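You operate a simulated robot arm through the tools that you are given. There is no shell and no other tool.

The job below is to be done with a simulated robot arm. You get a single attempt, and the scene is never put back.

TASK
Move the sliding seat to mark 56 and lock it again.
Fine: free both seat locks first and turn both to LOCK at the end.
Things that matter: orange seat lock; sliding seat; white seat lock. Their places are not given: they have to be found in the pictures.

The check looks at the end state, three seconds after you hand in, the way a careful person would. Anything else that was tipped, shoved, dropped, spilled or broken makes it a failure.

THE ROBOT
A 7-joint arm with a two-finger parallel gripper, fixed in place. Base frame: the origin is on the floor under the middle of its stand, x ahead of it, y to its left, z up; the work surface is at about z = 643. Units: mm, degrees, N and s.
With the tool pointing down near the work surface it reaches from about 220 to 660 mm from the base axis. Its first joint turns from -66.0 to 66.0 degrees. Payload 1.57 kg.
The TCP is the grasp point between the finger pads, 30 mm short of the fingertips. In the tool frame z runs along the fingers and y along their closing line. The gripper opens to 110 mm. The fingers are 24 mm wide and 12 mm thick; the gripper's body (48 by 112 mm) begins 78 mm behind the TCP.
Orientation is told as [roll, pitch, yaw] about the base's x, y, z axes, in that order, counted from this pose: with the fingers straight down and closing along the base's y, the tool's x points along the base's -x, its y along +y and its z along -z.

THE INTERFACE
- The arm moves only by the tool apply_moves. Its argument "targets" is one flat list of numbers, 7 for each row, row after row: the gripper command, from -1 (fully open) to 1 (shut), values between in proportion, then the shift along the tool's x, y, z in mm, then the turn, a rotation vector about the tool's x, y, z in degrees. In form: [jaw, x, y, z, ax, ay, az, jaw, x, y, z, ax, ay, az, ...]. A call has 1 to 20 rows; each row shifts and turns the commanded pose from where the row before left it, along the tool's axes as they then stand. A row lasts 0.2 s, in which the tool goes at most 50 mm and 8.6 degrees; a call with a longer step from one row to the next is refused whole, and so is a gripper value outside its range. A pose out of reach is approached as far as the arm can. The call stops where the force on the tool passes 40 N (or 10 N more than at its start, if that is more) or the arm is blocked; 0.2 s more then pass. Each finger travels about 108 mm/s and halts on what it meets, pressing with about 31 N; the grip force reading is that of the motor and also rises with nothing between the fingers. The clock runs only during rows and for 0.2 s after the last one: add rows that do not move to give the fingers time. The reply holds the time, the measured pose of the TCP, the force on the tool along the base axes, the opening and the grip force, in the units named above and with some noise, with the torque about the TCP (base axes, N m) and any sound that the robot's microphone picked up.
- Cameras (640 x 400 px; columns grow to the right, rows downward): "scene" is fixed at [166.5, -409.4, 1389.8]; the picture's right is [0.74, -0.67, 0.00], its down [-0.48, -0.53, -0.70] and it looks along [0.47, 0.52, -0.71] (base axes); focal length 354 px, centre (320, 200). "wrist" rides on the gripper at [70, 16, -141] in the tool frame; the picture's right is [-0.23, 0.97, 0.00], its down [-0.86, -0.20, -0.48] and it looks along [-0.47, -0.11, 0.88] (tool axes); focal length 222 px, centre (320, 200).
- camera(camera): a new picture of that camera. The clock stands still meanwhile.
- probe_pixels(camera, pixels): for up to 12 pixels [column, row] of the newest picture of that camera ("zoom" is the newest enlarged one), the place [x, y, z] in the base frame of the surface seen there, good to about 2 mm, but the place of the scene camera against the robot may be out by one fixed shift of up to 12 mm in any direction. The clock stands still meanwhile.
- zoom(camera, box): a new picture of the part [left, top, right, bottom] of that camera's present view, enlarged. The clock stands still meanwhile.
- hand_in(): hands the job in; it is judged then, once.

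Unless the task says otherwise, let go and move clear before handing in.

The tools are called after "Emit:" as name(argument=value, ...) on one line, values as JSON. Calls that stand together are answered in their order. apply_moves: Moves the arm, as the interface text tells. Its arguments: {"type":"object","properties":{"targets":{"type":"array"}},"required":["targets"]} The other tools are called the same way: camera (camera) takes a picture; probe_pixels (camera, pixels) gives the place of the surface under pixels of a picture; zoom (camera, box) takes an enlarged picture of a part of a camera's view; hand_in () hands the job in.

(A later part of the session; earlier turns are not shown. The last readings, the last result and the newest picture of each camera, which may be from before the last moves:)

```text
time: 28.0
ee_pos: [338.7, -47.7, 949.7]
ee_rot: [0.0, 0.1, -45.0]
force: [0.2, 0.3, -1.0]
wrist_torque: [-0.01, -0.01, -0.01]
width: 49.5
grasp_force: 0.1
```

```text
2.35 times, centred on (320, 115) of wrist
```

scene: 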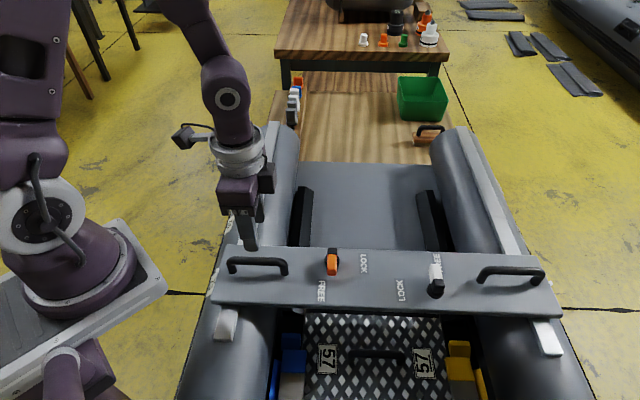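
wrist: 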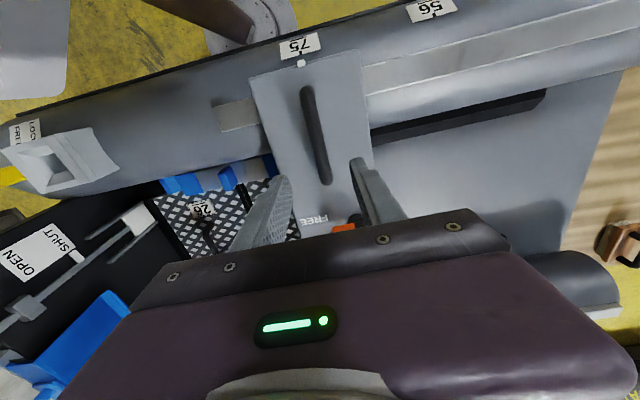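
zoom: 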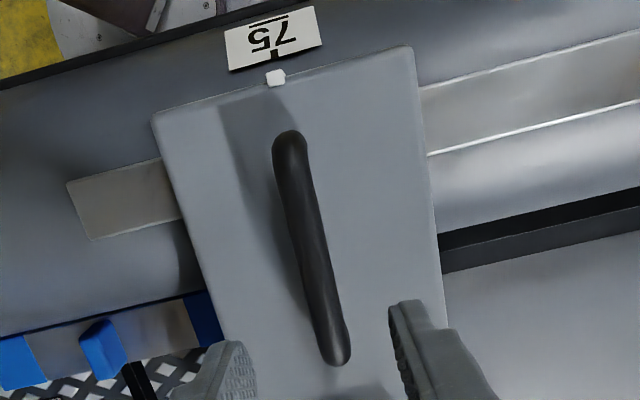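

Bar axis u≈204, top z≈850, spanning v≈210–315. Descending onto its middle and closing.

Emit:
apply_moves(targets=[0.1, 11, -1.8, 30, 0, 0, 0, 0.1, 0, 0, 30, 0, 0, 0, 0.1, 0, 0, 26, 0, 0, 0, 0.1, 0, 0, 19.7, 0, 0, 0, 0.1, 0, 0, 0, 0, 0, 0])

Emit:
apply_moves(targets=[0.6, 0, 0, 0, 0, 0, 0, 1, 0, 0, 0, 0, 0, 0, 1, 0, 0, 0, 0, 0, 0, 1, 0, 0, 0, 0, 0, 0])

Emit:
camera(camera="wrist")

```text
time: 29.2
ee_pos: [328.6, -41.0, 843.9]
ee_rot: [0.1, 0.0, -45.0]
force: [-0.5, -0.3, -0.4]
wrist_torque: [0.02, -0.02, 0.0]
width: 49.3
grasp_force: 0.1
```

```text
time: 30.2
ee_pos: [329.0, -42.4, 844.6]
ee_rot: [0.0, 0.0, -45.0]
force: [0.5, 2.5, -9.6]
wrist_torque: [-0.22, -0.21, 0.02]
width: 15.8
grasp_force: 30.7
```

```text
taken
```

wrist: 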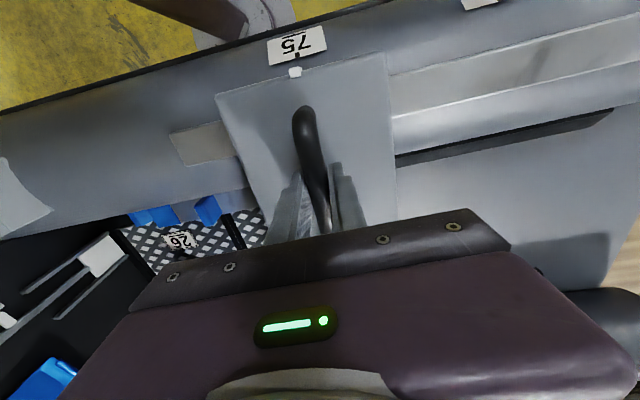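

Handle is gripped (width 15.8). Testing a short 20 mm pull along the slide.

Emit:
apply_moves(targets=[1, 0, 5, 0, 0, 0, 0, 1, 0, 5, 0, 0, 0, 0, 1, 0, 5, 0, 0, 0, 0, 1, 0, 5, 0, 0, 0, 0])

Emit:
camera(camera="wrist")

Emit:
camera(camera="scene")

```text
time: 31.2
ee_pos: [343.8, -26.3, 843.6]
ee_rot: [0.2, -0.1, -45.0]
force: [-2.7, 0.3, 24.2]
wrist_torque: [0.03, 0.03, -0.01]
width: 15.8
grasp_force: 31.1
```

```text
taken
```

wrist: 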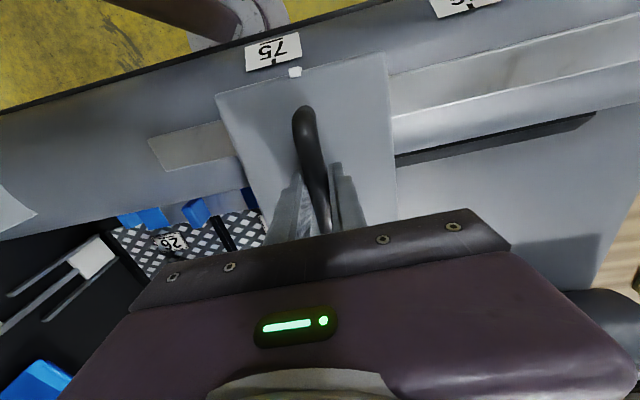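

```text
taken
```

scene: 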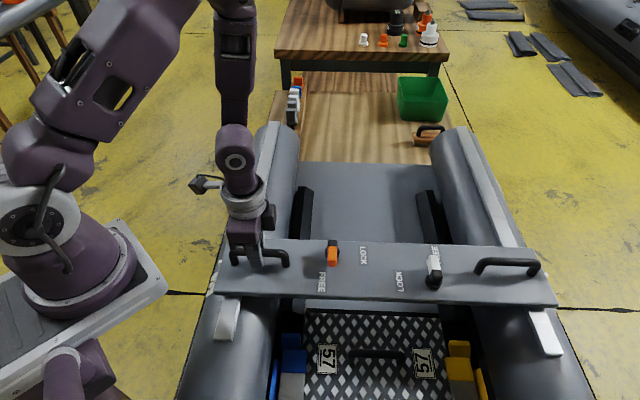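

The seat slides with the handle, though there's a 24 N vertical load. I'll relieve z by 1 mm and pull on 60 mm, checking forces.

Emit:
apply_moves(targets=[1, 0, 0, -1, 0, 0, 0, 1, 0, 8, 0, 0, 0, 0, 1, 0, 8, 0, 0, 0, 0, 1, 0, 8, 0, 0, 0, 0, 1, 0, 8, 0, 0, 0, 0, 1, 0, 8, 0, 0, 0, 0, 1, 0, 8, 0, 0, 0, 0, 1, 0, 8, 0, 0, 0, 0])

Emit:
camera(camera="wrist")

```text
time: 33.0
ee_pos: [383.2, 12.1, 844.0]
ee_rot: [-0.1, 0.1, -45.1]
force: [4.2, -2.5, 2.5]
wrist_torque: [-0.39, -0.52, 0.06]
width: 15.6
grasp_force: 30.9
```

```text
taken
```

wrist: 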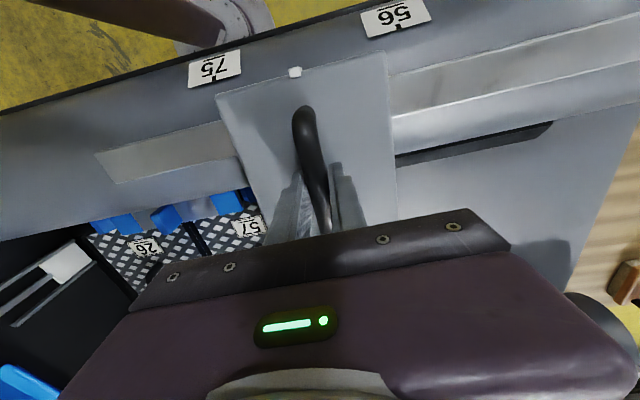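

Smooth. The pointer (295,72) is midway between 75 and 56. Pulling 72 mm more, then measuring.

Emit:
apply_moves(targets=[1, 0, 8, 0, 0, 0, 0, 1, 0, 8, 0, 0, 0, 0, 1, 0, 8, 0, 0, 0, 0, 1, 0, 8, 0, 0, 0, 0, 1, 0, 8, 0, 0, 0, 0, 1, 0, 8, 0, 0, 0, 0, 1, 0, 8, 0, 0, 0, 0, 1, 0, 8, 0, 0, 0, 0, 1, 0, 8, 0, 0, 0, 0, 1, 0, 0, 0, 0, 0, 0])

Emit:
camera(camera="wrist")

Emit:
zoom(camera="wrist", box=[260, 20, 340, 100])

```text
time: 35.2
ee_pos: [433.9, 63.8, 844.9]
ee_rot: [0.0, 0.1, -44.9]
force: [-4.3, 6.3, -1.6]
wrist_torque: [0.3, 0.36, -0.05]
width: 15.9
grasp_force: 31.3
```

```text
taken
```

wrist: 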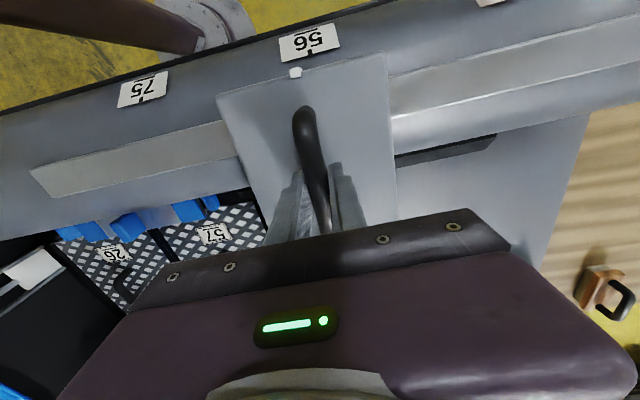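

```text
5.00 times, centred on (300, 60) of wrist
```

zoom: 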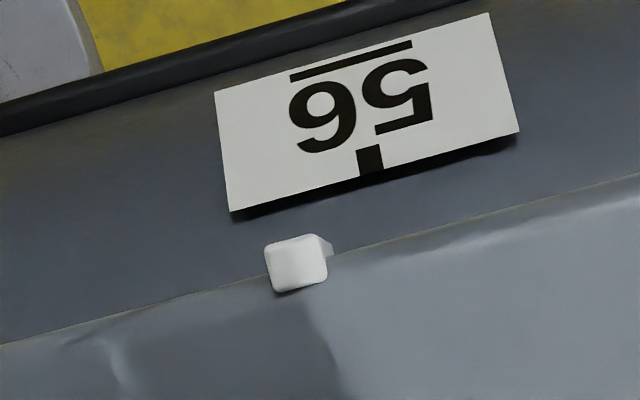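

The pointer (zoom 297,262) is still short of the 56 tick (zoom 370,160). Probing both for the remaining distance.

Emit:
probe_pixels(camera="wrist", pixels=[[295, 72.5], [293.5, 71], [297, 75], [310, 52], [310.5, 53.5], [309.5, 50.5], [282.5, 61.5], [338, 47], [140, 98], [153, 95]])

Emit:
probe_pixels(camera="zoom", pixels=[[297, 262], [268, 255], [325, 265], [370, 160], [358, 162], [382, 157], [372, 168], [232, 207], [517, 130]])

```text
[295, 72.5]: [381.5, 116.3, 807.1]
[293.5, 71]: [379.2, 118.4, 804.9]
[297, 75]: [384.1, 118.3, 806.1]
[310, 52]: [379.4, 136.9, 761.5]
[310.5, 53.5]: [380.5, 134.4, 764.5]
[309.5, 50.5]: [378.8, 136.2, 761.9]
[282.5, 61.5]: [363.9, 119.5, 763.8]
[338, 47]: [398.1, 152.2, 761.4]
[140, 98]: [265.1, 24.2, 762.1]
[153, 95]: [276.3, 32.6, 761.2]
```

```text
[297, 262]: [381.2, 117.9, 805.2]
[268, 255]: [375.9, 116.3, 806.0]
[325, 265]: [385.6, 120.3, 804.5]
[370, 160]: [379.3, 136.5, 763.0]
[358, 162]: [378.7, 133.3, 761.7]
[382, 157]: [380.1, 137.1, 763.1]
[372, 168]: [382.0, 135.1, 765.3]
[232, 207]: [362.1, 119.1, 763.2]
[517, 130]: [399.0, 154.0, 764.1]
```

About 12 mm remain (pointer s≈352.8, tick s≈364.9). Pulling 11.5 mm, then comparing again.

Emit:
apply_moves(targets=[1, 0, 4, 0, 0, 0, 0, 1, 0, 4, 0, 0, 0, 0, 1, 0, 3.5, 0, 0, 0, 0, 1, 0, 0, 0, 0, 0, 0, 1, 0, 0, 0, 0, 0, 0])

Emit:
camera(camera="wrist")

Emit:
zoom(camera="wrist", box=[260, 20, 340, 100])

Emit:
probe_pixels(camera="zoom", pixels=[[297, 262], [268, 255], [325, 265], [290, 240], [303, 285]])

```text
time: 36.4
ee_pos: [442.5, 71.5, 845.4]
ee_rot: [0.0, 0.1, -45.0]
force: [-4.3, 8.5, 4.4]
wrist_torque: [0.58, 0.58, -0.03]
width: 15.8
grasp_force: 31.1
```

```text
taken
```

wrist: 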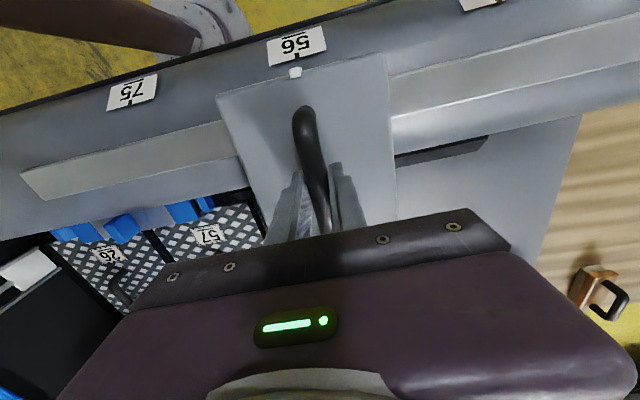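

```text
5.00 times, centred on (300, 60) of wrist
```

zoom: 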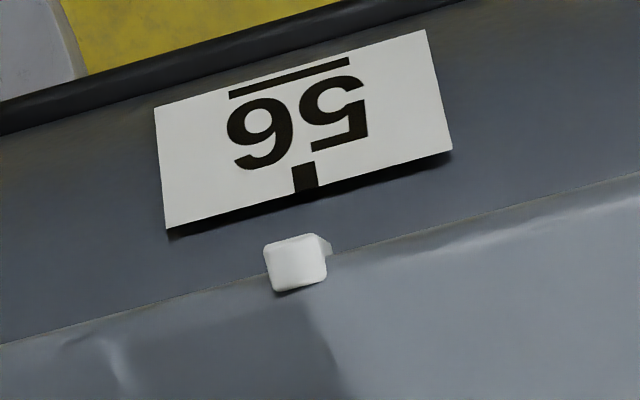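

```text
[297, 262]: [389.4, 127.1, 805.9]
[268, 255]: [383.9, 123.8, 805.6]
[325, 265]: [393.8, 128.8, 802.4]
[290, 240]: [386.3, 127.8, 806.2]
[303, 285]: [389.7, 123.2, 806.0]
```

Pointer and 56 tick look aligned now. Probing tick and plate corners in this view for a precise residual.

Emit:
probe_pixels(camera="zoom", pixels=[[305, 178], [295, 182], [315, 176], [170, 224], [447, 148], [160, 110], [424, 35], [280, 262], [312, 258], [297, 250], [298, 275], [306, 188]])

Emit:
zoom(camera="scene", box=[200, 180, 280, 240])

```text
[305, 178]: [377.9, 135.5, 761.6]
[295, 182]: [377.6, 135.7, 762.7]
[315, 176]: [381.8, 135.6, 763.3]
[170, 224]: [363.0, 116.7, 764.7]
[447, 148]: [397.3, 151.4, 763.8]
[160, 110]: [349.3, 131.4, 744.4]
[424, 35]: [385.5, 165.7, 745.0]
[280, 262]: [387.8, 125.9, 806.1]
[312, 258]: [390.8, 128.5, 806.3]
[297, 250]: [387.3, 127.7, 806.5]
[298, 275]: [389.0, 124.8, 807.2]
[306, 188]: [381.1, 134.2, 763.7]
```

```text
6.67 times, centred on (240, 210) of scene
```

zoom: 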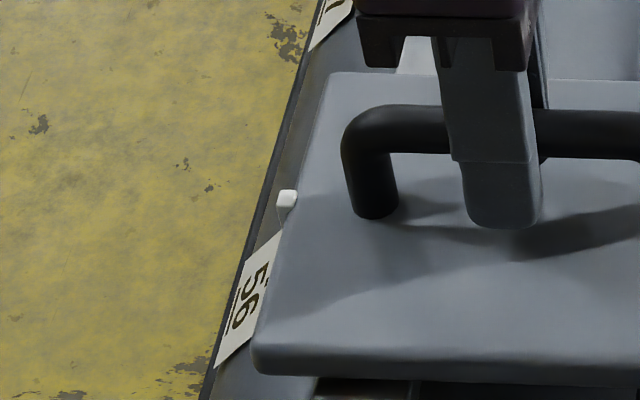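

Both measurements put pointer and tick within about 0.5 mm (s≈364). Releasing the handle gently and lifting straight up, then re-checking the position.

Emit:
apply_moves(targets=[0.7, 0, 0, 0, 0, 0, 0, 0.5, 0, 0, 0, 0, 0, 0, 0.3, 0, 0, 0, 0, 0, 0, 0.1, 0, 0, 0, 0, 0, 0, 0.1, 0, 0, 0, 0, 0, 0])

Emit:
zoom(camera="wrist", box=[260, 20, 340, 100])

Emit:
apply_moves(targets=[0.1, 0, 0, -20, 0, 0, 0, 0.1, 0, 0, -40, 0, 0, 0, 0.1, 0, 0, -45, 0, 0, 0, 0.1, 0, 0, 0, 0, 0, 0])

Emit:
camera(camera="wrist")

Emit:
camera(camera="scene")

```text
time: 37.6
ee_pos: [442.6, 70.1, 844.6]
ee_rot: [0.0, -0.1, -45.0]
force: [0.3, 0.1, 0.3]
wrist_torque: [-0.02, -0.01, 0.01]
width: 49.2
grasp_force: 0.0
```

```text
5.00 times, centred on (300, 60) of wrist
```

zoom: 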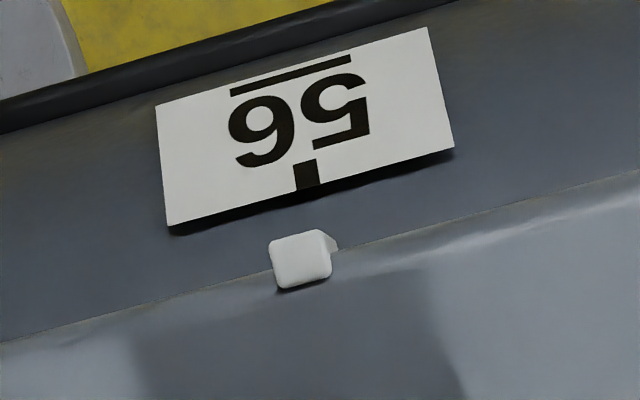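

```text
time: 38.6
ee_pos: [442.4, 70.6, 947.8]
ee_rot: [0.0, -0.1, -45.0]
force: [0.6, 0.4, 0.4]
wrist_torque: [-0.04, 0.02, 0.02]
width: 49.7
grasp_force: 0.0
```

```text
taken
```

wrist: 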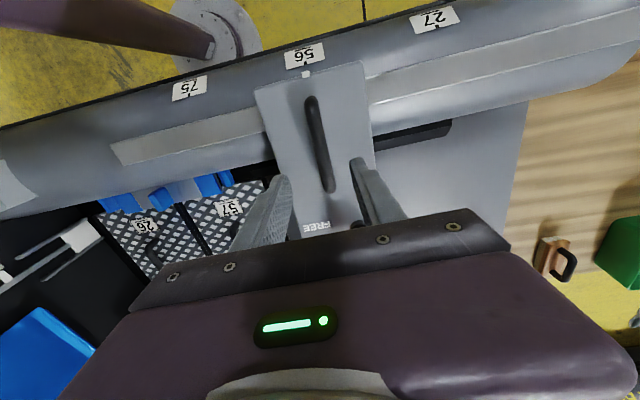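

```text
taken
```

scene: 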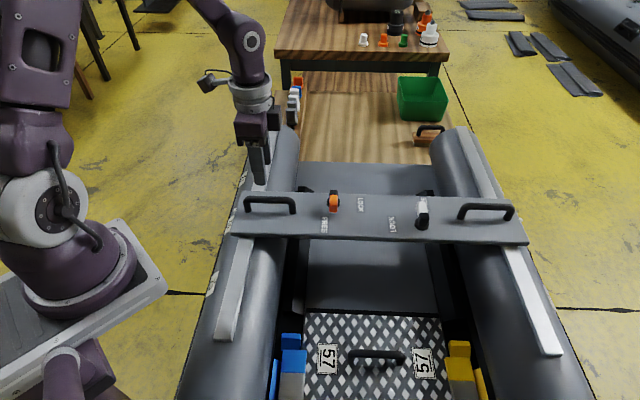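

After release the pointer is still within ~0.5 mm of the 56 tick. Now moving over the orange lever's new place (pivot ≈564.5,−11, lever pointing −u) and yawing to +45°.

Emit:
apply_moves(targets=[0.1, -36, 0.4, 0, 0, 0, 0, 0.1, -36, 0.4, 0, 0, 0, 0, 0.1, -36, 0.4, 0, 0, 0, 0, 0.1, -36, 0.4, 0, 0, 0, 0, 0.1, 0, 0, 0, 0, 0, -8.182, 0.1, 0, 0, 0, 0, 0, -8.182, 0.1, 0, 0, 0, 0, 0, -8.182, 0.1, 0, 0, 0, 0, 0, -8.182, 0.1, 0, 0, 0, 0, 0, -8.182, 0.1, 0, 0, 0, 0, 0, -8.182, 0.1, 0, 0, 0, 0, 0, -8.182, 0.1, 0, 0, 0, 0, 0, -8.182, 0.1, 0, 0, 0, 0, 0, -8.182, 0.1, 0, 0, 0, 0, 0, -8.182, 0.1, 0, 0, 0, 0, 0, -8.182, 0.1, 0, 0, 0, 0, 0, 0])

Emit:
camera(camera="wrist")

Emit:
zoom(camera="wrist", box=[270, 90, 400, 200])

```text
time: 42.0
ee_pos: [546.2, -31.0, 948.3]
ee_rot: [0.0, 0.0, 45.1]
force: [0.2, 0.3, -1.1]
wrist_torque: [-0.02, 0.01, 0.0]
width: 49.7
grasp_force: 0.1
```

```text
taken
```

wrist: 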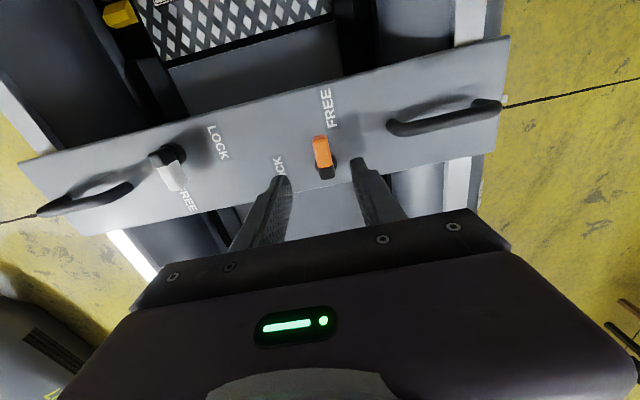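

```text
3.64 times, centred on (335, 145) of wrist
```

zoom: 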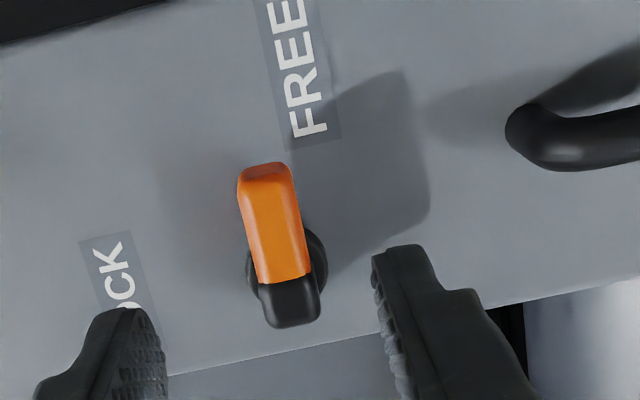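

Emit:
probe_pixels(camera="zoom", pixels=[[265, 185], [245, 190], [288, 185], [252, 230], [300, 230], [276, 232], [262, 278], [306, 272], [283, 280], [290, 310], [268, 305], [314, 300]])

Emit:
probe_pixels(camera="wrist", pixels=[[168, 153], [180, 150], [172, 168], [185, 166], [175, 184], [186, 181], [177, 175], [183, 187], [214, 143], [187, 200], [280, 172], [328, 108]])

```text
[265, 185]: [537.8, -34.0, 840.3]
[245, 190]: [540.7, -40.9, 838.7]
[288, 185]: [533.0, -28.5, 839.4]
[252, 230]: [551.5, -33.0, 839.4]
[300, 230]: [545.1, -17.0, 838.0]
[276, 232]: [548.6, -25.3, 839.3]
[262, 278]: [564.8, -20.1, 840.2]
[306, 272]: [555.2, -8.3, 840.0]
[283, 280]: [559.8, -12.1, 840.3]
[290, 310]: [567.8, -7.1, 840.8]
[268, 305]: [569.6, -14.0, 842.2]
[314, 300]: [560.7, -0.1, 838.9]
```

```text
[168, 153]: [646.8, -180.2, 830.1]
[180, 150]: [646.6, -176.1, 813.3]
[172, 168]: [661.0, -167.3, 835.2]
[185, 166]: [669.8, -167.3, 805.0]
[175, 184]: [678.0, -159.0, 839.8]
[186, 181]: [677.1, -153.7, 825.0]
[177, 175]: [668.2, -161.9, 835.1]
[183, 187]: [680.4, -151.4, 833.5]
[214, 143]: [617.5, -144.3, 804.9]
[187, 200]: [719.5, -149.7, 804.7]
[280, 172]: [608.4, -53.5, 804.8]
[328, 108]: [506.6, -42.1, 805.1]
```

Orange pivot is now ≈ (564.3,−9.9). Descending around the lever and narrowing to ~21 mm.

Emit:
apply_moves(targets=[0.1, -0.7, 2.1, 30, 0, 0, 0, 0.1, 0, 0, 30, 0, 0, 0, 0.1, 0, 0, 25, 0, 0, 0, 0.1, 0, 0, 18.3, 0, 0, 0, 0.5, 0, 0, 0, 0, 0, 0, 0.6, 0, 0, 0, 0, 0, 0, 0.6, 0, 0, 0, 0, 0, 0])

Emit:
camera(camera="wrist")

```text
time: 43.6
ee_pos: [543.9, -27.2, 846.0]
ee_rot: [0.1, 0.0, 45.0]
force: [0.7, 0.2, -1.0]
wrist_torque: [0.01, 0.01, 0.01]
width: 22.1
grasp_force: 0.1
```

```text
taken
```

wrist: 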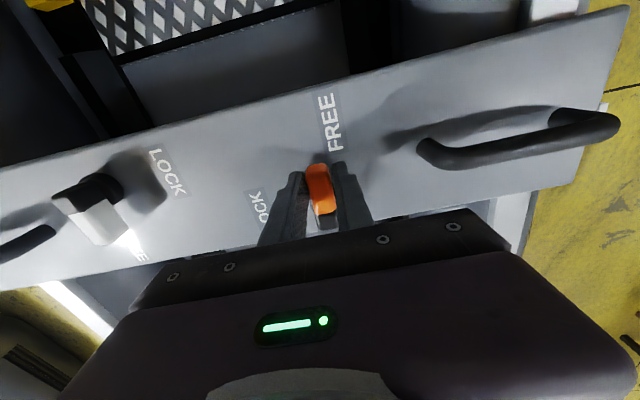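

Lever is caged. Rotating counter-clockwise 82.5° first.

Emit:
apply_moves(targets=[0.6, -0.231, -3.524, 0, 0, 0, -7.5, 0.6, -0.231, -3.524, 0, 0, 0, -7.5, 0.6, -0.231, -3.524, 0, 0, 0, -7.5, 0.6, -0.231, -3.524, 0, 0, 0, -7.5, 0.6, -0.231, -3.524, 0, 0, 0, -7.5, 0.6, -0.231, -3.524, 0, 0, 0, -7.5, 0.6, -0.231, -3.524, 0, 0, 0, -7.5, 0.6, -0.231, -3.524, 0, 0, 0, -7.5, 0.6, -0.231, -3.524, 0, 0, 0, -7.5, 0.6, -0.231, -3.524, 0, 0, 0, -7.5, 0.6, -0.231, -3.524, 0, 0, 0, -7.5])

Emit:
camera(camera="wrist")

Emit:
camera(camera="scene")

```text
time: 46.0
ee_pos: [580.0, -30.5, 845.4]
ee_rot: [0.0, 0.0, 127.6]
force: [-0.2, -0.4, -0.1]
wrist_torque: [0.0, 0.01, 0.0]
width: 22.4
grasp_force: 0.3
```

```text
taken
```

wrist: 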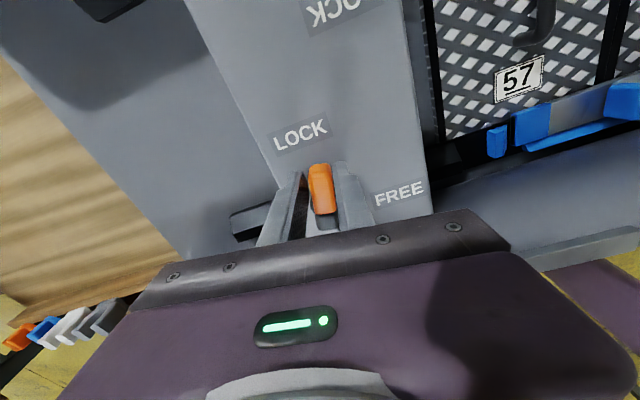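

```text
taken
```

scene: 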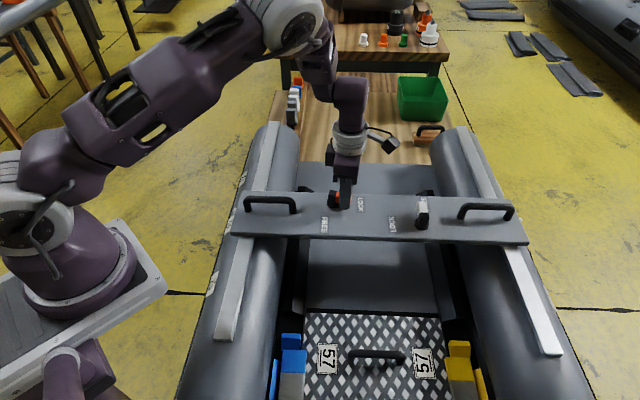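

Following freely. Adding 15° more to bring the lever up to the LOCK stop.

Emit:
apply_moves(targets=[0.6, -0.231, -3.524, 0, 0, 0, -7.5, 0.6, -0.12, -2.0, 0, 0, 0, -4.5, 0.6, 0, 0, 0, 0, 0, 0])

Emit:
apply_moves(targets=[0.6, -0.12, -2.0, 0, 0, 0, -4.5, 0.6, 0, 0, 0, 0, 0, 0])

Emit:
camera(camera="wrist")

```text
time: 46.8
ee_pos: [583.6, -26.9, 848.0]
ee_rot: [0.0, 0.0, 139.5]
force: [0.0, 0.0, 0.3]
wrist_torque: [0.03, -0.01, -0.01]
width: 22.1
grasp_force: 0.1
```

```text
time: 47.4
ee_pos: [585.3, -26.3, 845.5]
ee_rot: [0.1, 0.0, 144.0]
force: [-5.1, -3.0, 0.0]
wrist_torque: [-0.04, 0.06, -0.11]
width: 26.6
grasp_force: 2.7
```

```text
taken
```

wrist: 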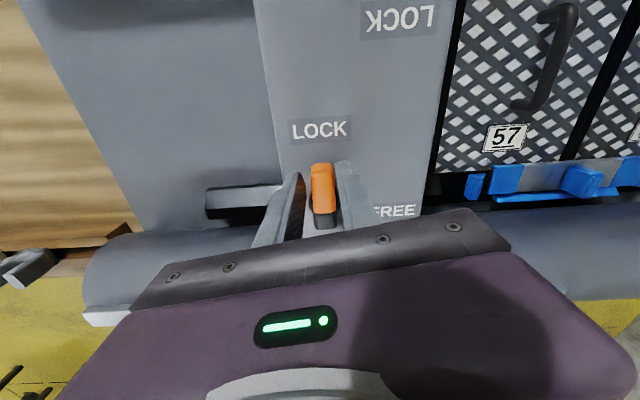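

The stop is reached (≈6 N, fingers spread to 26.6). Backing off 9°, opening, lifting and checking the lever and pointer.

Emit:
apply_moves(targets=[0.4, -0.1, 2.12, 0, 0, 0, 4.5, 0.3, -0.1, 2.12, 0, 0, 0, 4.5, 0.1, 0, 0, 0, 0, 0, 0, 0.1, 0, 0, -20, 0, 0, 0, 0.1, 0, 0, -40, 0, 0, 0, 0.1, 0, 0, -45, 0, 0, 0, 0.1, 0, 0, 0, 0, 0, 0])

Emit:
camera(camera="wrist")

Emit:
camera(camera="scene")

Emit:
zoom(camera="wrist", box=[270, 90, 400, 200])

Emit:
zoom(camera="scene", box=[300, 170, 460, 270])

```text
time: 49.0
ee_pos: [581.1, -28.4, 953.0]
ee_rot: [0.0, 0.1, 135.1]
force: [-0.1, -0.4, 1.0]
wrist_torque: [0.0, -0.01, -0.01]
width: 49.6
grasp_force: 0.1
```

```text
taken
```

wrist: 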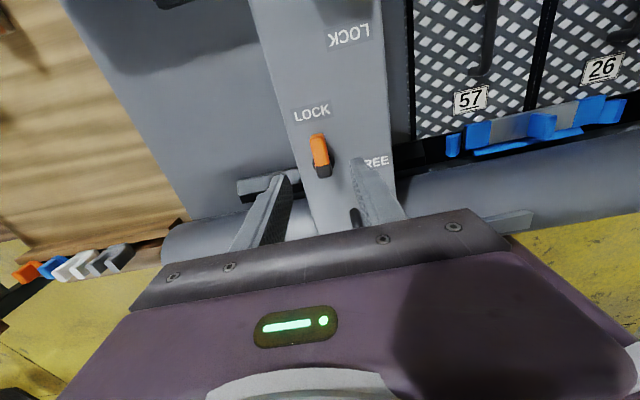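

```text
taken
```

scene: 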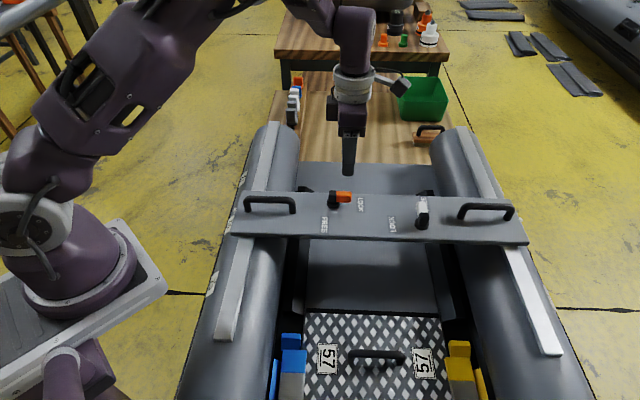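

```text
3.64 times, centred on (335, 145) of wrist
```

zoom: 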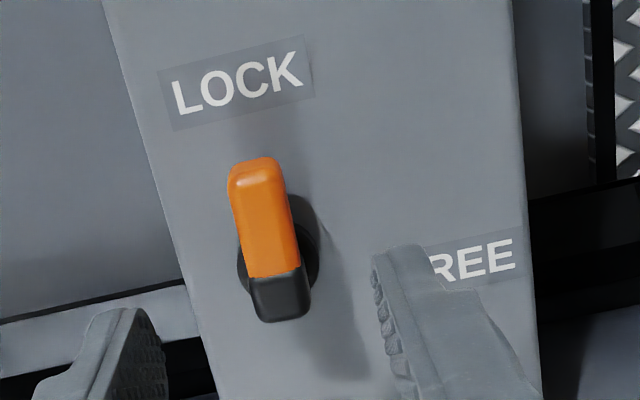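

```text
4.00 times, centred on (380, 220) of scene
```

zoom: 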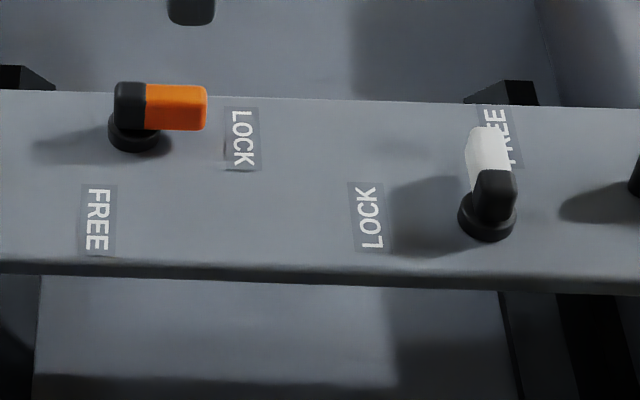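

Orange is back at LOCK. Checking the pointer against the earlier scene zoom (pointer was at 287,198 there).

Emit:
zoom(camera="scene", box=[200, 180, 280, 240])

Emit:
probe_pixels(camera="wrist", pixels=[[312, 150], [325, 150], [314, 165], [327, 165], [318, 135], [323, 173]])

```text
6.67 times, centred on (240, 210) of scene
```

zoom: 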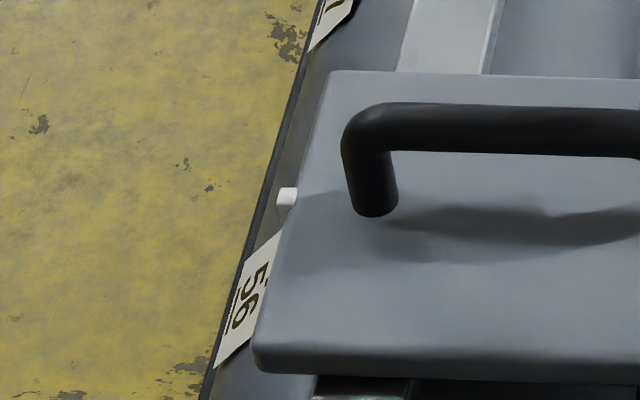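

```text
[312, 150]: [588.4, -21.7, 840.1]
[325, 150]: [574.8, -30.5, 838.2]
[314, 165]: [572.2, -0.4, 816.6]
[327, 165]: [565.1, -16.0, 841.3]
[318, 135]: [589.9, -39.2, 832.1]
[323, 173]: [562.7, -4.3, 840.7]
```

Orange is locked and the pointer is essentially unchanged. The white lever is now at the edge of reach (grasp point r≈697), so I'll yaw to 45° and test in free air how far the arm can get, first to about (644,−130).

Emit:
apply_moves(targets=[0.1, 0, 0, 0, 0, 0, 7.5, 0.1, 0, 0, 0, 0, 0, 7.5, 0.1, 0, 0, 0, 0, 0, 7.5, 0.1, 0, 0, 0, 0, 0, 7.5, 0.1, 0, 0, 0, 0, 0, 7.5, 0.1, 0, 0, 0, 0, 0, 7.5, 0.1, 0, 0, 0, 0, 0, 7.5, 0.1, 0, 0, 0, 0, 0, 7.5, 0.1, 0, 0, 0, 0, 0, 7.5, 0.1, 0, 0, 0, 0, 0, 7.5, 0.1, 0, 0, 0, 0, 0, 7.5, 0.1, 0, 0, 0, 0, 0, 7.5, 0.1, 9.1, -38.8, 0, 0, 0, 0, 0.1, 9.1, -38.8, 0, 0, 0, 0, 0.1, 9.1, -38.8, 0, 0, 0, 0, 0.1, 0, 0, 0, 0, 0, 0])

Emit:
apply_moves(targets=[0.1, 0, 0, 28, 0, 0, 0, 0.1, 0, 0, 28, 0, 0, 0, 0.1, 0, 0, 0, 0, 0, 0])

Emit:
camera(camera="wrist")

```text
time: 52.4
ee_pos: [645.3, -128.6, 952.5]
ee_rot: [0.0, 0.0, 45.0]
force: [0.3, -0.2, -0.3]
wrist_torque: [0.0, -0.02, 0.04]
width: 49.5
grasp_force: 0.1
```

```text
time: 53.2
ee_pos: [645.3, -127.1, 893.9]
ee_rot: [0.0, 0.0, 45.0]
force: [-0.4, 0.0, 0.2]
wrist_torque: [0.01, 0.01, 0.0]
width: 49.4
grasp_force: 0.1
```

```text
taken
```

wrist: 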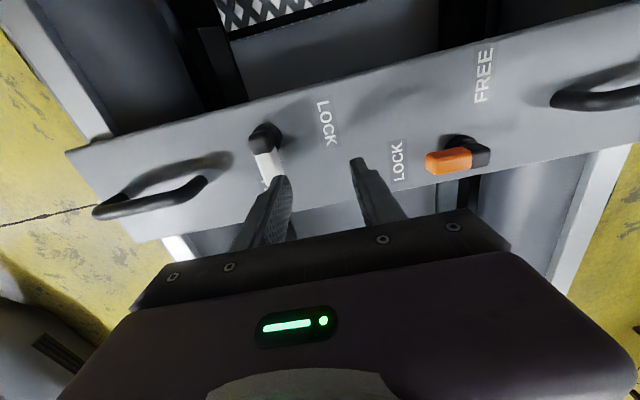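

That pose is reached exactly. Trying to extend 47 mm further along +v to sit directly over the white lever at the same height.

Emit:
apply_moves(targets=[0.1, 0, -16, 0, 0, 0, 0, 0.1, 0, -16, 0, 0, 0, 0, 0.1, 0, -15, 0, 0, 0, 0, 0.1, 0, 0, 0, 0, 0, 0])

Emit:
camera(camera="wrist")

Emit:
camera(camera="scene")

```text
time: 54.2
ee_pos: [672.6, -153.0, 890.6]
ee_rot: [0.8, 0.4, 46.0]
force: [-0.7, 0.8, 0.6]
wrist_torque: [-0.02, 0.01, 0.04]
width: 49.5
grasp_force: 0.1
out of reach, approached as far as the arm can: row 3
```

```text
taken
```

wrist: 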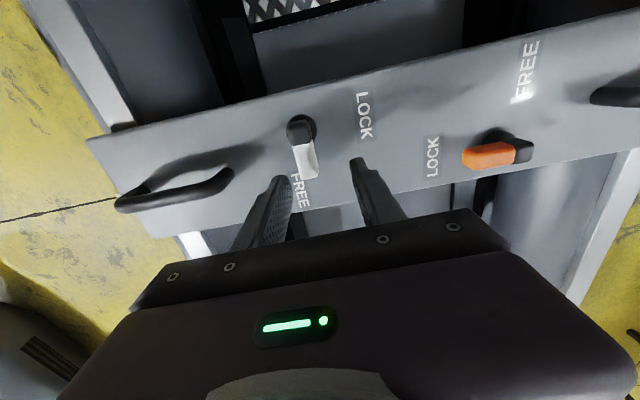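

```text
taken
```

scene: 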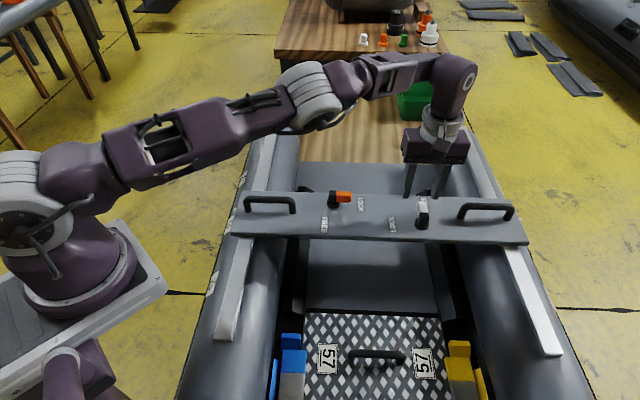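

Reach ends near r≈690, so I'll use the wide-open gripper and pull with its outer finger. First, precise lever corners from this view.

Emit:
zoom(camera="wrist", box=[250, 90, 380, 200])

Emit:
probe_pixels(camera="wrist", pixels=[[289, 128], [302, 124], [292, 143], [308, 140], [297, 160], [311, 158], [299, 175], [313, 175], [307, 178], [302, 150], [316, 130], [305, 165]])

```text
3.64 times, centred on (315, 145) of wrist
```

zoom: 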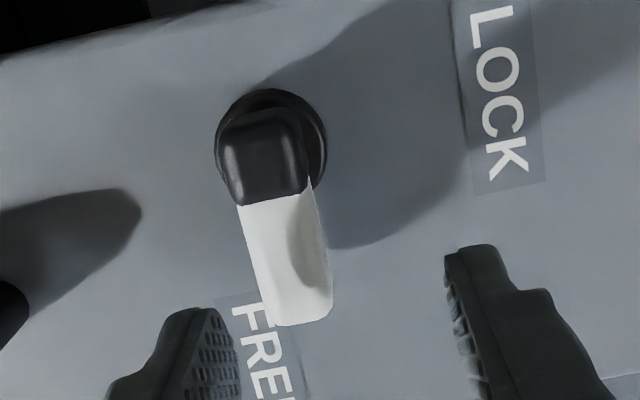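

```text
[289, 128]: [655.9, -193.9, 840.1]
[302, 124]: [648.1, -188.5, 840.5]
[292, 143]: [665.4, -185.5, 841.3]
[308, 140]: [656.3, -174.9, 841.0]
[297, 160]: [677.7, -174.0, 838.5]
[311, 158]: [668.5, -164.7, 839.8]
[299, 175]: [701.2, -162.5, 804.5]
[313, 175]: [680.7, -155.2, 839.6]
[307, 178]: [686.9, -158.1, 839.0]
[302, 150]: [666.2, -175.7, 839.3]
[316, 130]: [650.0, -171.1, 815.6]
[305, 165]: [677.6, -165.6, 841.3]
```

White pivot ≈ (658.3,−182.4), lever +v face at v≈602.5. Backing the TCP off along −v while opening to ~104 mm, so that only the outer finger will pass beyond the lever.

Emit:
apply_moves(targets=[-0.9, 0, 18, 0, 0, 0, 0, -0.9, 0, 17, 0, 0, 0, 0, -0.9, 0, 0, 0, 0, 0, 0, -0.9, 0, 0, 0, 0, 0, 0])

Emit:
camera(camera="wrist")

```text
time: 55.2
ee_pos: [653.4, -138.5, 893.8]
ee_rot: [0.0, 0.0, 45.0]
force: [-0.7, 0.0, -0.2]
wrist_torque: [0.0, -0.02, 0.02]
width: 104.3
grasp_force: 0.0
```

```text
taken
```

wrist: 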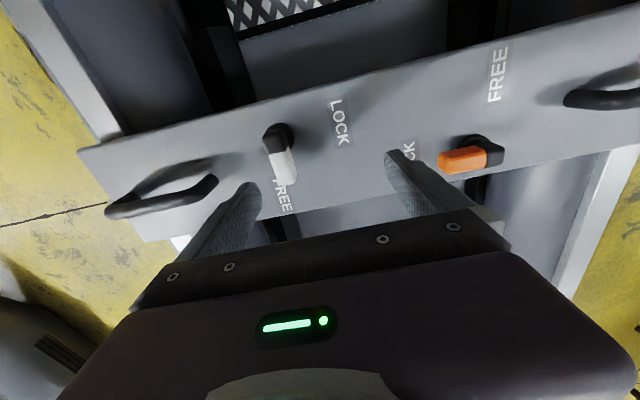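

The outer finger (235,215) will come down on the far side of the white lever (280,160), with ~10 mm clearance. Descending to z≈845.

Emit:
apply_moves(targets=[-0.9, 3.1, 0, 12, 0, 0, 0, -0.9, 0, 0, 13, 0, 0, 0, -0.9, 0, 0, 12, 0, 0, 0, -0.9, 0, 0, 11.8, 0, 0, 0, -0.9, 0, 0, 0, 0, 0, 0])

Emit:
camera(camera="wrist")

Emit:
zoom(camera="scene", box=[360, 150, 520, 260])

```text
time: 56.4
ee_pos: [650.9, -140.6, 846.1]
ee_rot: [0.1, 0.0, 45.0]
force: [0.0, -0.5, 0.6]
wrist_torque: [-0.04, 0.03, 0.02]
width: 104.7
grasp_force: 0.1
```

```text
taken
```

wrist: 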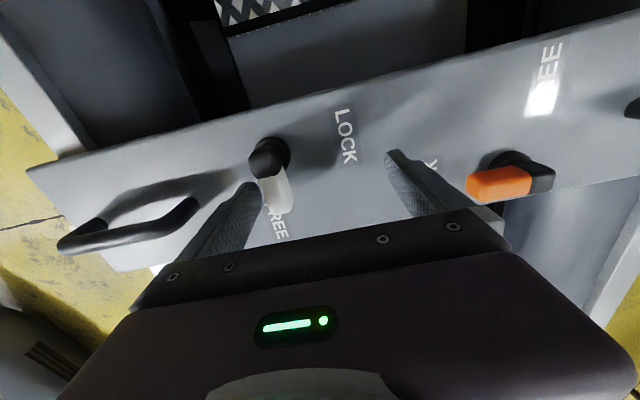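

```text
3.64 times, centred on (440, 205) of scene
```

zoom: 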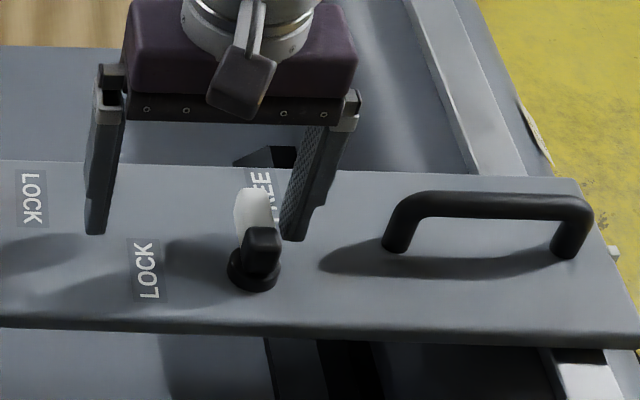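

The outer finger is on the far side of the lever (scene zoom 300,190). Closing the gap 8 mm and then rotating 60° counter-clockwise about the pivot.

Emit:
apply_moves(targets=[-0.9, 0, 4, 0, 0, 0, 0, -0.9, 0, 4, 0, 0, 0, 0, -0.9, 5.795, 2.806, 0, 0, 0, -7.5, -0.9, 5.795, 2.806, 0, 0, 0, -7.5, -0.9, 5.795, 2.806, 0, 0, 0, -7.5, -0.9, 5.795, 2.806, 0, 0, 0, -7.5, -0.9, 5.795, 2.806, 0, 0, 0, -7.5, -0.9, 5.795, 2.806, 0, 0, 0, -7.5, -0.9, 5.795, 2.806, 0, 0, 0, -7.5, -0.9, 5.795, 2.806, 0, 0, 0, -7.5])

Emit:
camera(camera="wrist")

Emit:
zoom(camera="scene", box=[340, 150, 500, 260])

```text
time: 58.6
ee_pos: [611.7, -170.9, 846.8]
ee_rot: [0.0, 0.0, 105.1]
force: [0.9, 0.1, -0.1]
wrist_torque: [-0.02, -0.02, 0.01]
width: 105.6
grasp_force: 0.0
```

```text
taken
```

wrist: 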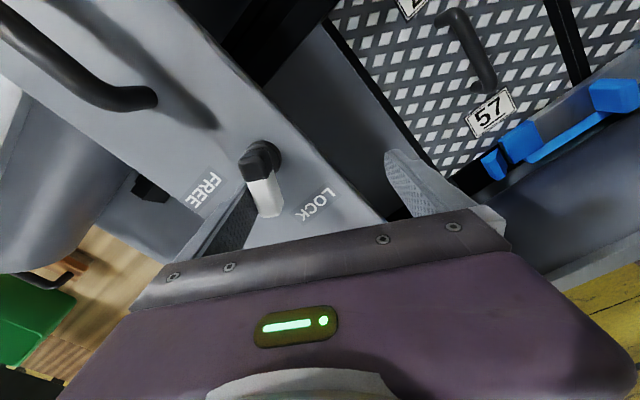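

```text
3.64 times, centred on (420, 205) of scene
```

zoom: 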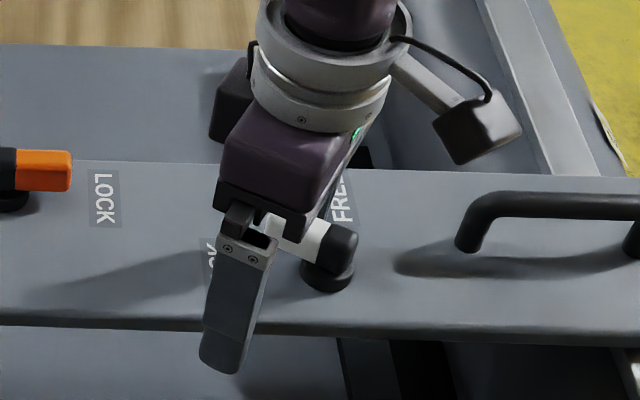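

The lever is following the finger. Continuing the last 30°.

Emit:
apply_moves(targets=[-0.9, 5.795, 2.806, 0, 0, 0, -7.5, -0.9, 5.795, 2.806, 0, 0, 0, -7.5, -0.9, 5.795, 2.806, 0, 0, 0, -7.5, -0.9, 5.795, 2.806, 0, 0, 0, -7.5])

Emit:
camera(camera="wrist")

Emit:
zoom(camera="wrist", box=[200, 90, 360, 240])

```text
time: 59.6
ee_pos: [611.9, -195.2, 847.2]
ee_rot: [-0.1, 0.1, 135.2]
force: [-0.3, 0.0, 0.7]
wrist_torque: [-0.04, 0.0, 0.0]
width: 104.3
grasp_force: 0.1
```

```text
taken
```

wrist: 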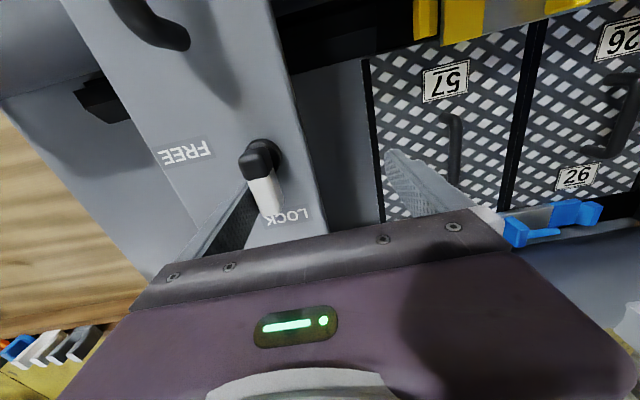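

```text
2.67 times, centred on (280, 165) of wrist
```

zoom: 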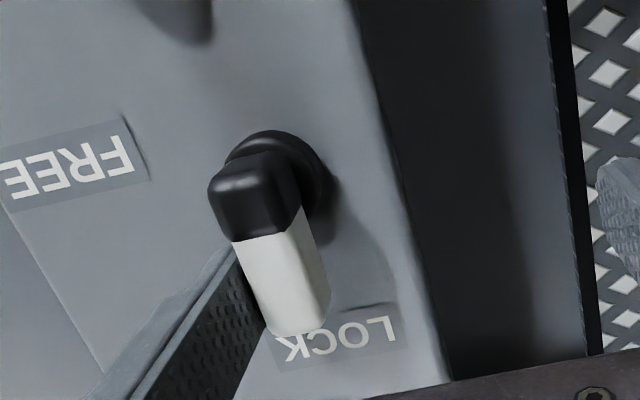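

Nearly at LOCK, still no contact load. Nudging 4° steps until the stop is felt.

Emit:
apply_moves(targets=[-0.9, 3.09, 1.5, 0, 0, 0, -4, -0.9, 0, 0, 0, 0, 0, 0])

Emit:
apply_moves(targets=[-0.9, 1.55, 0.75, 0, 0, 0, -2, -0.9, 0, 0, 0, 0, 0, 0])

Emit:
zoom(camera="wrist", box=[200, 90, 360, 240])

```text
time: 60.2
ee_pos: [613.2, -198.8, 846.1]
ee_rot: [0.0, 0.0, 139.0]
force: [1.3, 1.7, 1.0]
wrist_torque: [0.04, -0.04, -0.03]
width: 106.9
grasp_force: 0.7
```

```text
time: 60.8
ee_pos: [614.3, -200.4, 846.5]
ee_rot: [0.1, 0.0, 140.9]
force: [4.6, 2.9, 1.2]
wrist_torque: [0.04, -0.04, -0.2]
width: 109.5
grasp_force: 3.2
```

```text
2.67 times, centred on (280, 165) of wrist
```

zoom: 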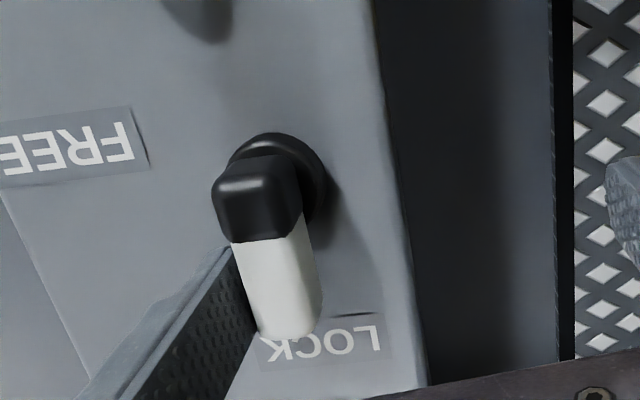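

About 5.4 N: lever is against its LOCK stop. One tiny extra nudge to confirm, then back off and lift.

Emit:
apply_moves(targets=[-0.9, 0.8, 0.4, 0, 0, 0, -1, -0.9, 0, 0, 0, 0, 0, 0])

Emit:
apply_moves(targets=[-0.9, -1.55, -0.75, 0, 0, 0, 2, -0.9, -1.55, -0.75, 0, 0, 0, 2, -0.9, 0, -5, 0, 0, 0, 0, -0.9, 0, 0, 0, 0, 0, 0, -0.9, 0, 0, -20, 0, 0, 0, -0.9, 0, 0, -40, 0, 0, 0, -0.9, 0, 0, -45, 0, 0, 0, -0.9, 0, 0, 0, 0, 0, 0])

Emit:
camera(camera="wrist")

Emit:
camera(camera="scene")

Emit:
zoom(camera="scene", box=[300, 170, 460, 270])

```text
time: 61.4
ee_pos: [614.0, -201.3, 846.6]
ee_rot: [-0.1, 0.0, 142.1]
force: [6.7, 4.8, 1.3]
wrist_torque: [0.07, -0.1, -0.25]
width: 110.1
grasp_force: 3.2
```

```text
time: 63.2
ee_pos: [615.0, -195.3, 953.6]
ee_rot: [0.0, 0.0, 138.1]
force: [1.4, 0.1, -0.1]
wrist_torque: [-0.02, 0.03, 0.01]
width: 104.6
grasp_force: 0.1
```

```text
taken
```

wrist: 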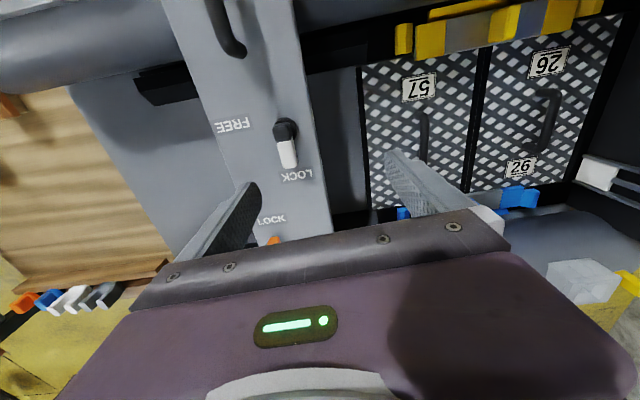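

```text
taken
```

scene: 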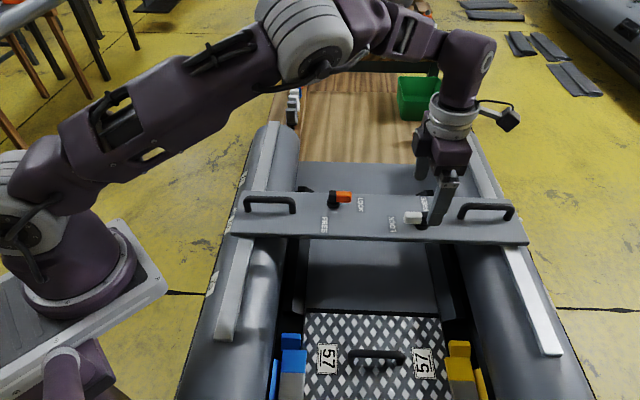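

```text
4.00 times, centred on (380, 220) of scene
```

zoom: 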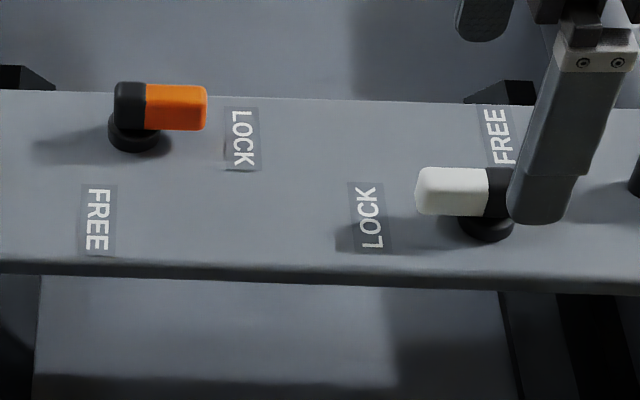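

Both levers point at LOCK (white at scene zoom 465,190; orange at 160,107). Now moving back over the left end to verify the pointer against the 56 tick.

Emit:
apply_moves(targets=[-0.9, -39.9, -12.8, 0, 0, 0, 0, -0.9, -39.9, -12.8, 0, 0, 0, 0, -0.9, -39.9, -12.8, 0, 0, 0, 0, -0.9, -39.9, -12.8, 0, 0, 0, 0, -0.9, -39.9, -12.8, 0, 0, 0, 0, -0.9, -39.9, -12.8, 0, 0, 0, 0, -0.9, -39.9, -12.8, 0, 0, 0, 0, -0.9, -39.9, -12.8, 0, 0, 0, 0, -0.9, 0, 0, 0, 0, 0, 0])

Emit:
apply_moves(targets=[-0.9, 0, 0, 0, 0, 0, 8.12, -0.9, 0, 0, 0, 0, 0, 8.12, -0.9, 0, 0, 0, 0, 0, 8.12, -0.9, 0, 0, 0, 0, 0, 8.12, -0.9, 0, 0, 0, 0, 0, 8.12, -0.9, 0, 0, 0, 0, 0, 8.12, -0.9, 0, 0, 0, 0, 0, 8.12, -0.9, 0, 0, 0, 0, 0, 8.12, -0.9, 0, 0, 0, 0, 0, 8.12, -0.9, 0, 0, 0, 0, 0, 8.12, -0.9, 0, 0, 0, 0, 0, 8.12, -0.9, 0, 0, 0, 0, 0, 8.12, -0.9, 0, 0, 0, 0, 0, 8.12, -0.9, 0, 0, 0, 0, 0, 8.12, -0.9, 0, 0, 0, 0, 0, 8.12, -0.9, 0, 0, 0, 0, 0, 8.12, -0.9, 0, 0, 0, 0, 0, 8.12, -0.9, 0, 0, 0, 0, 0, 0])

Emit:
camera(camera="wrist")

Emit:
zoom(camera="wrist", box=[310, 45, 374, 105])

Emit:
camera(camera="scene")

```text
time: 65.2
ee_pos: [444.0, 95.9, 952.6]
ee_rot: [0.0, -0.1, 138.0]
force: [0.7, -0.3, 0.4]
wrist_torque: [0.01, 0.0, 0.02]
width: 104.5
grasp_force: 0.1
```

```text
time: 69.0
ee_pos: [446.9, 95.0, 950.8]
ee_rot: [0.1, 0.0, -0.2]
force: [-0.1, 0.1, -0.7]
wrist_torque: [0.01, -0.02, -0.03]
width: 104.6
grasp_force: 0.0
```

```text
taken
```

wrist: 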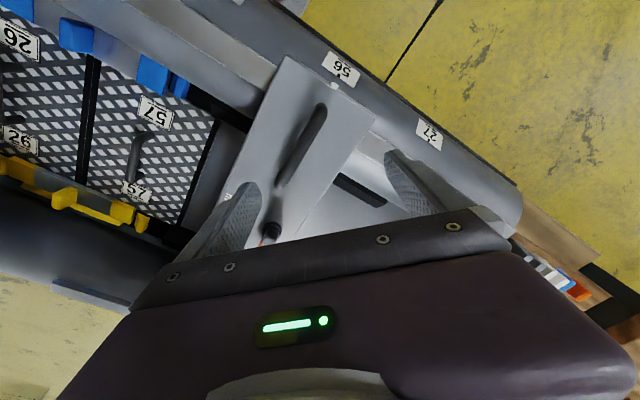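

```text
6.67 times, centred on (342, 75) of wrist
```

zoom: 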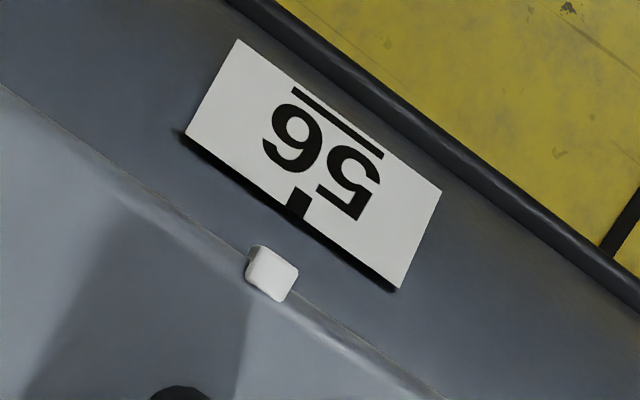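

```text
taken
```

scene: 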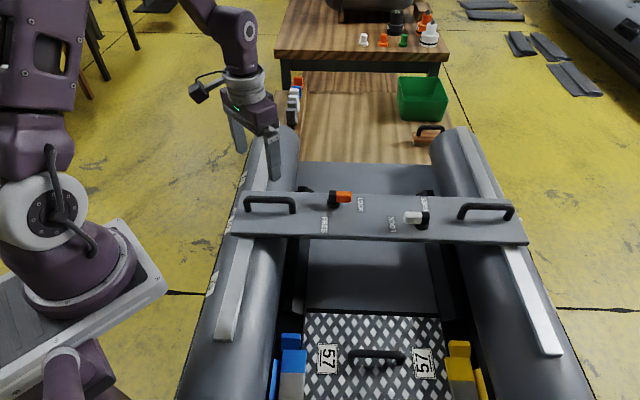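

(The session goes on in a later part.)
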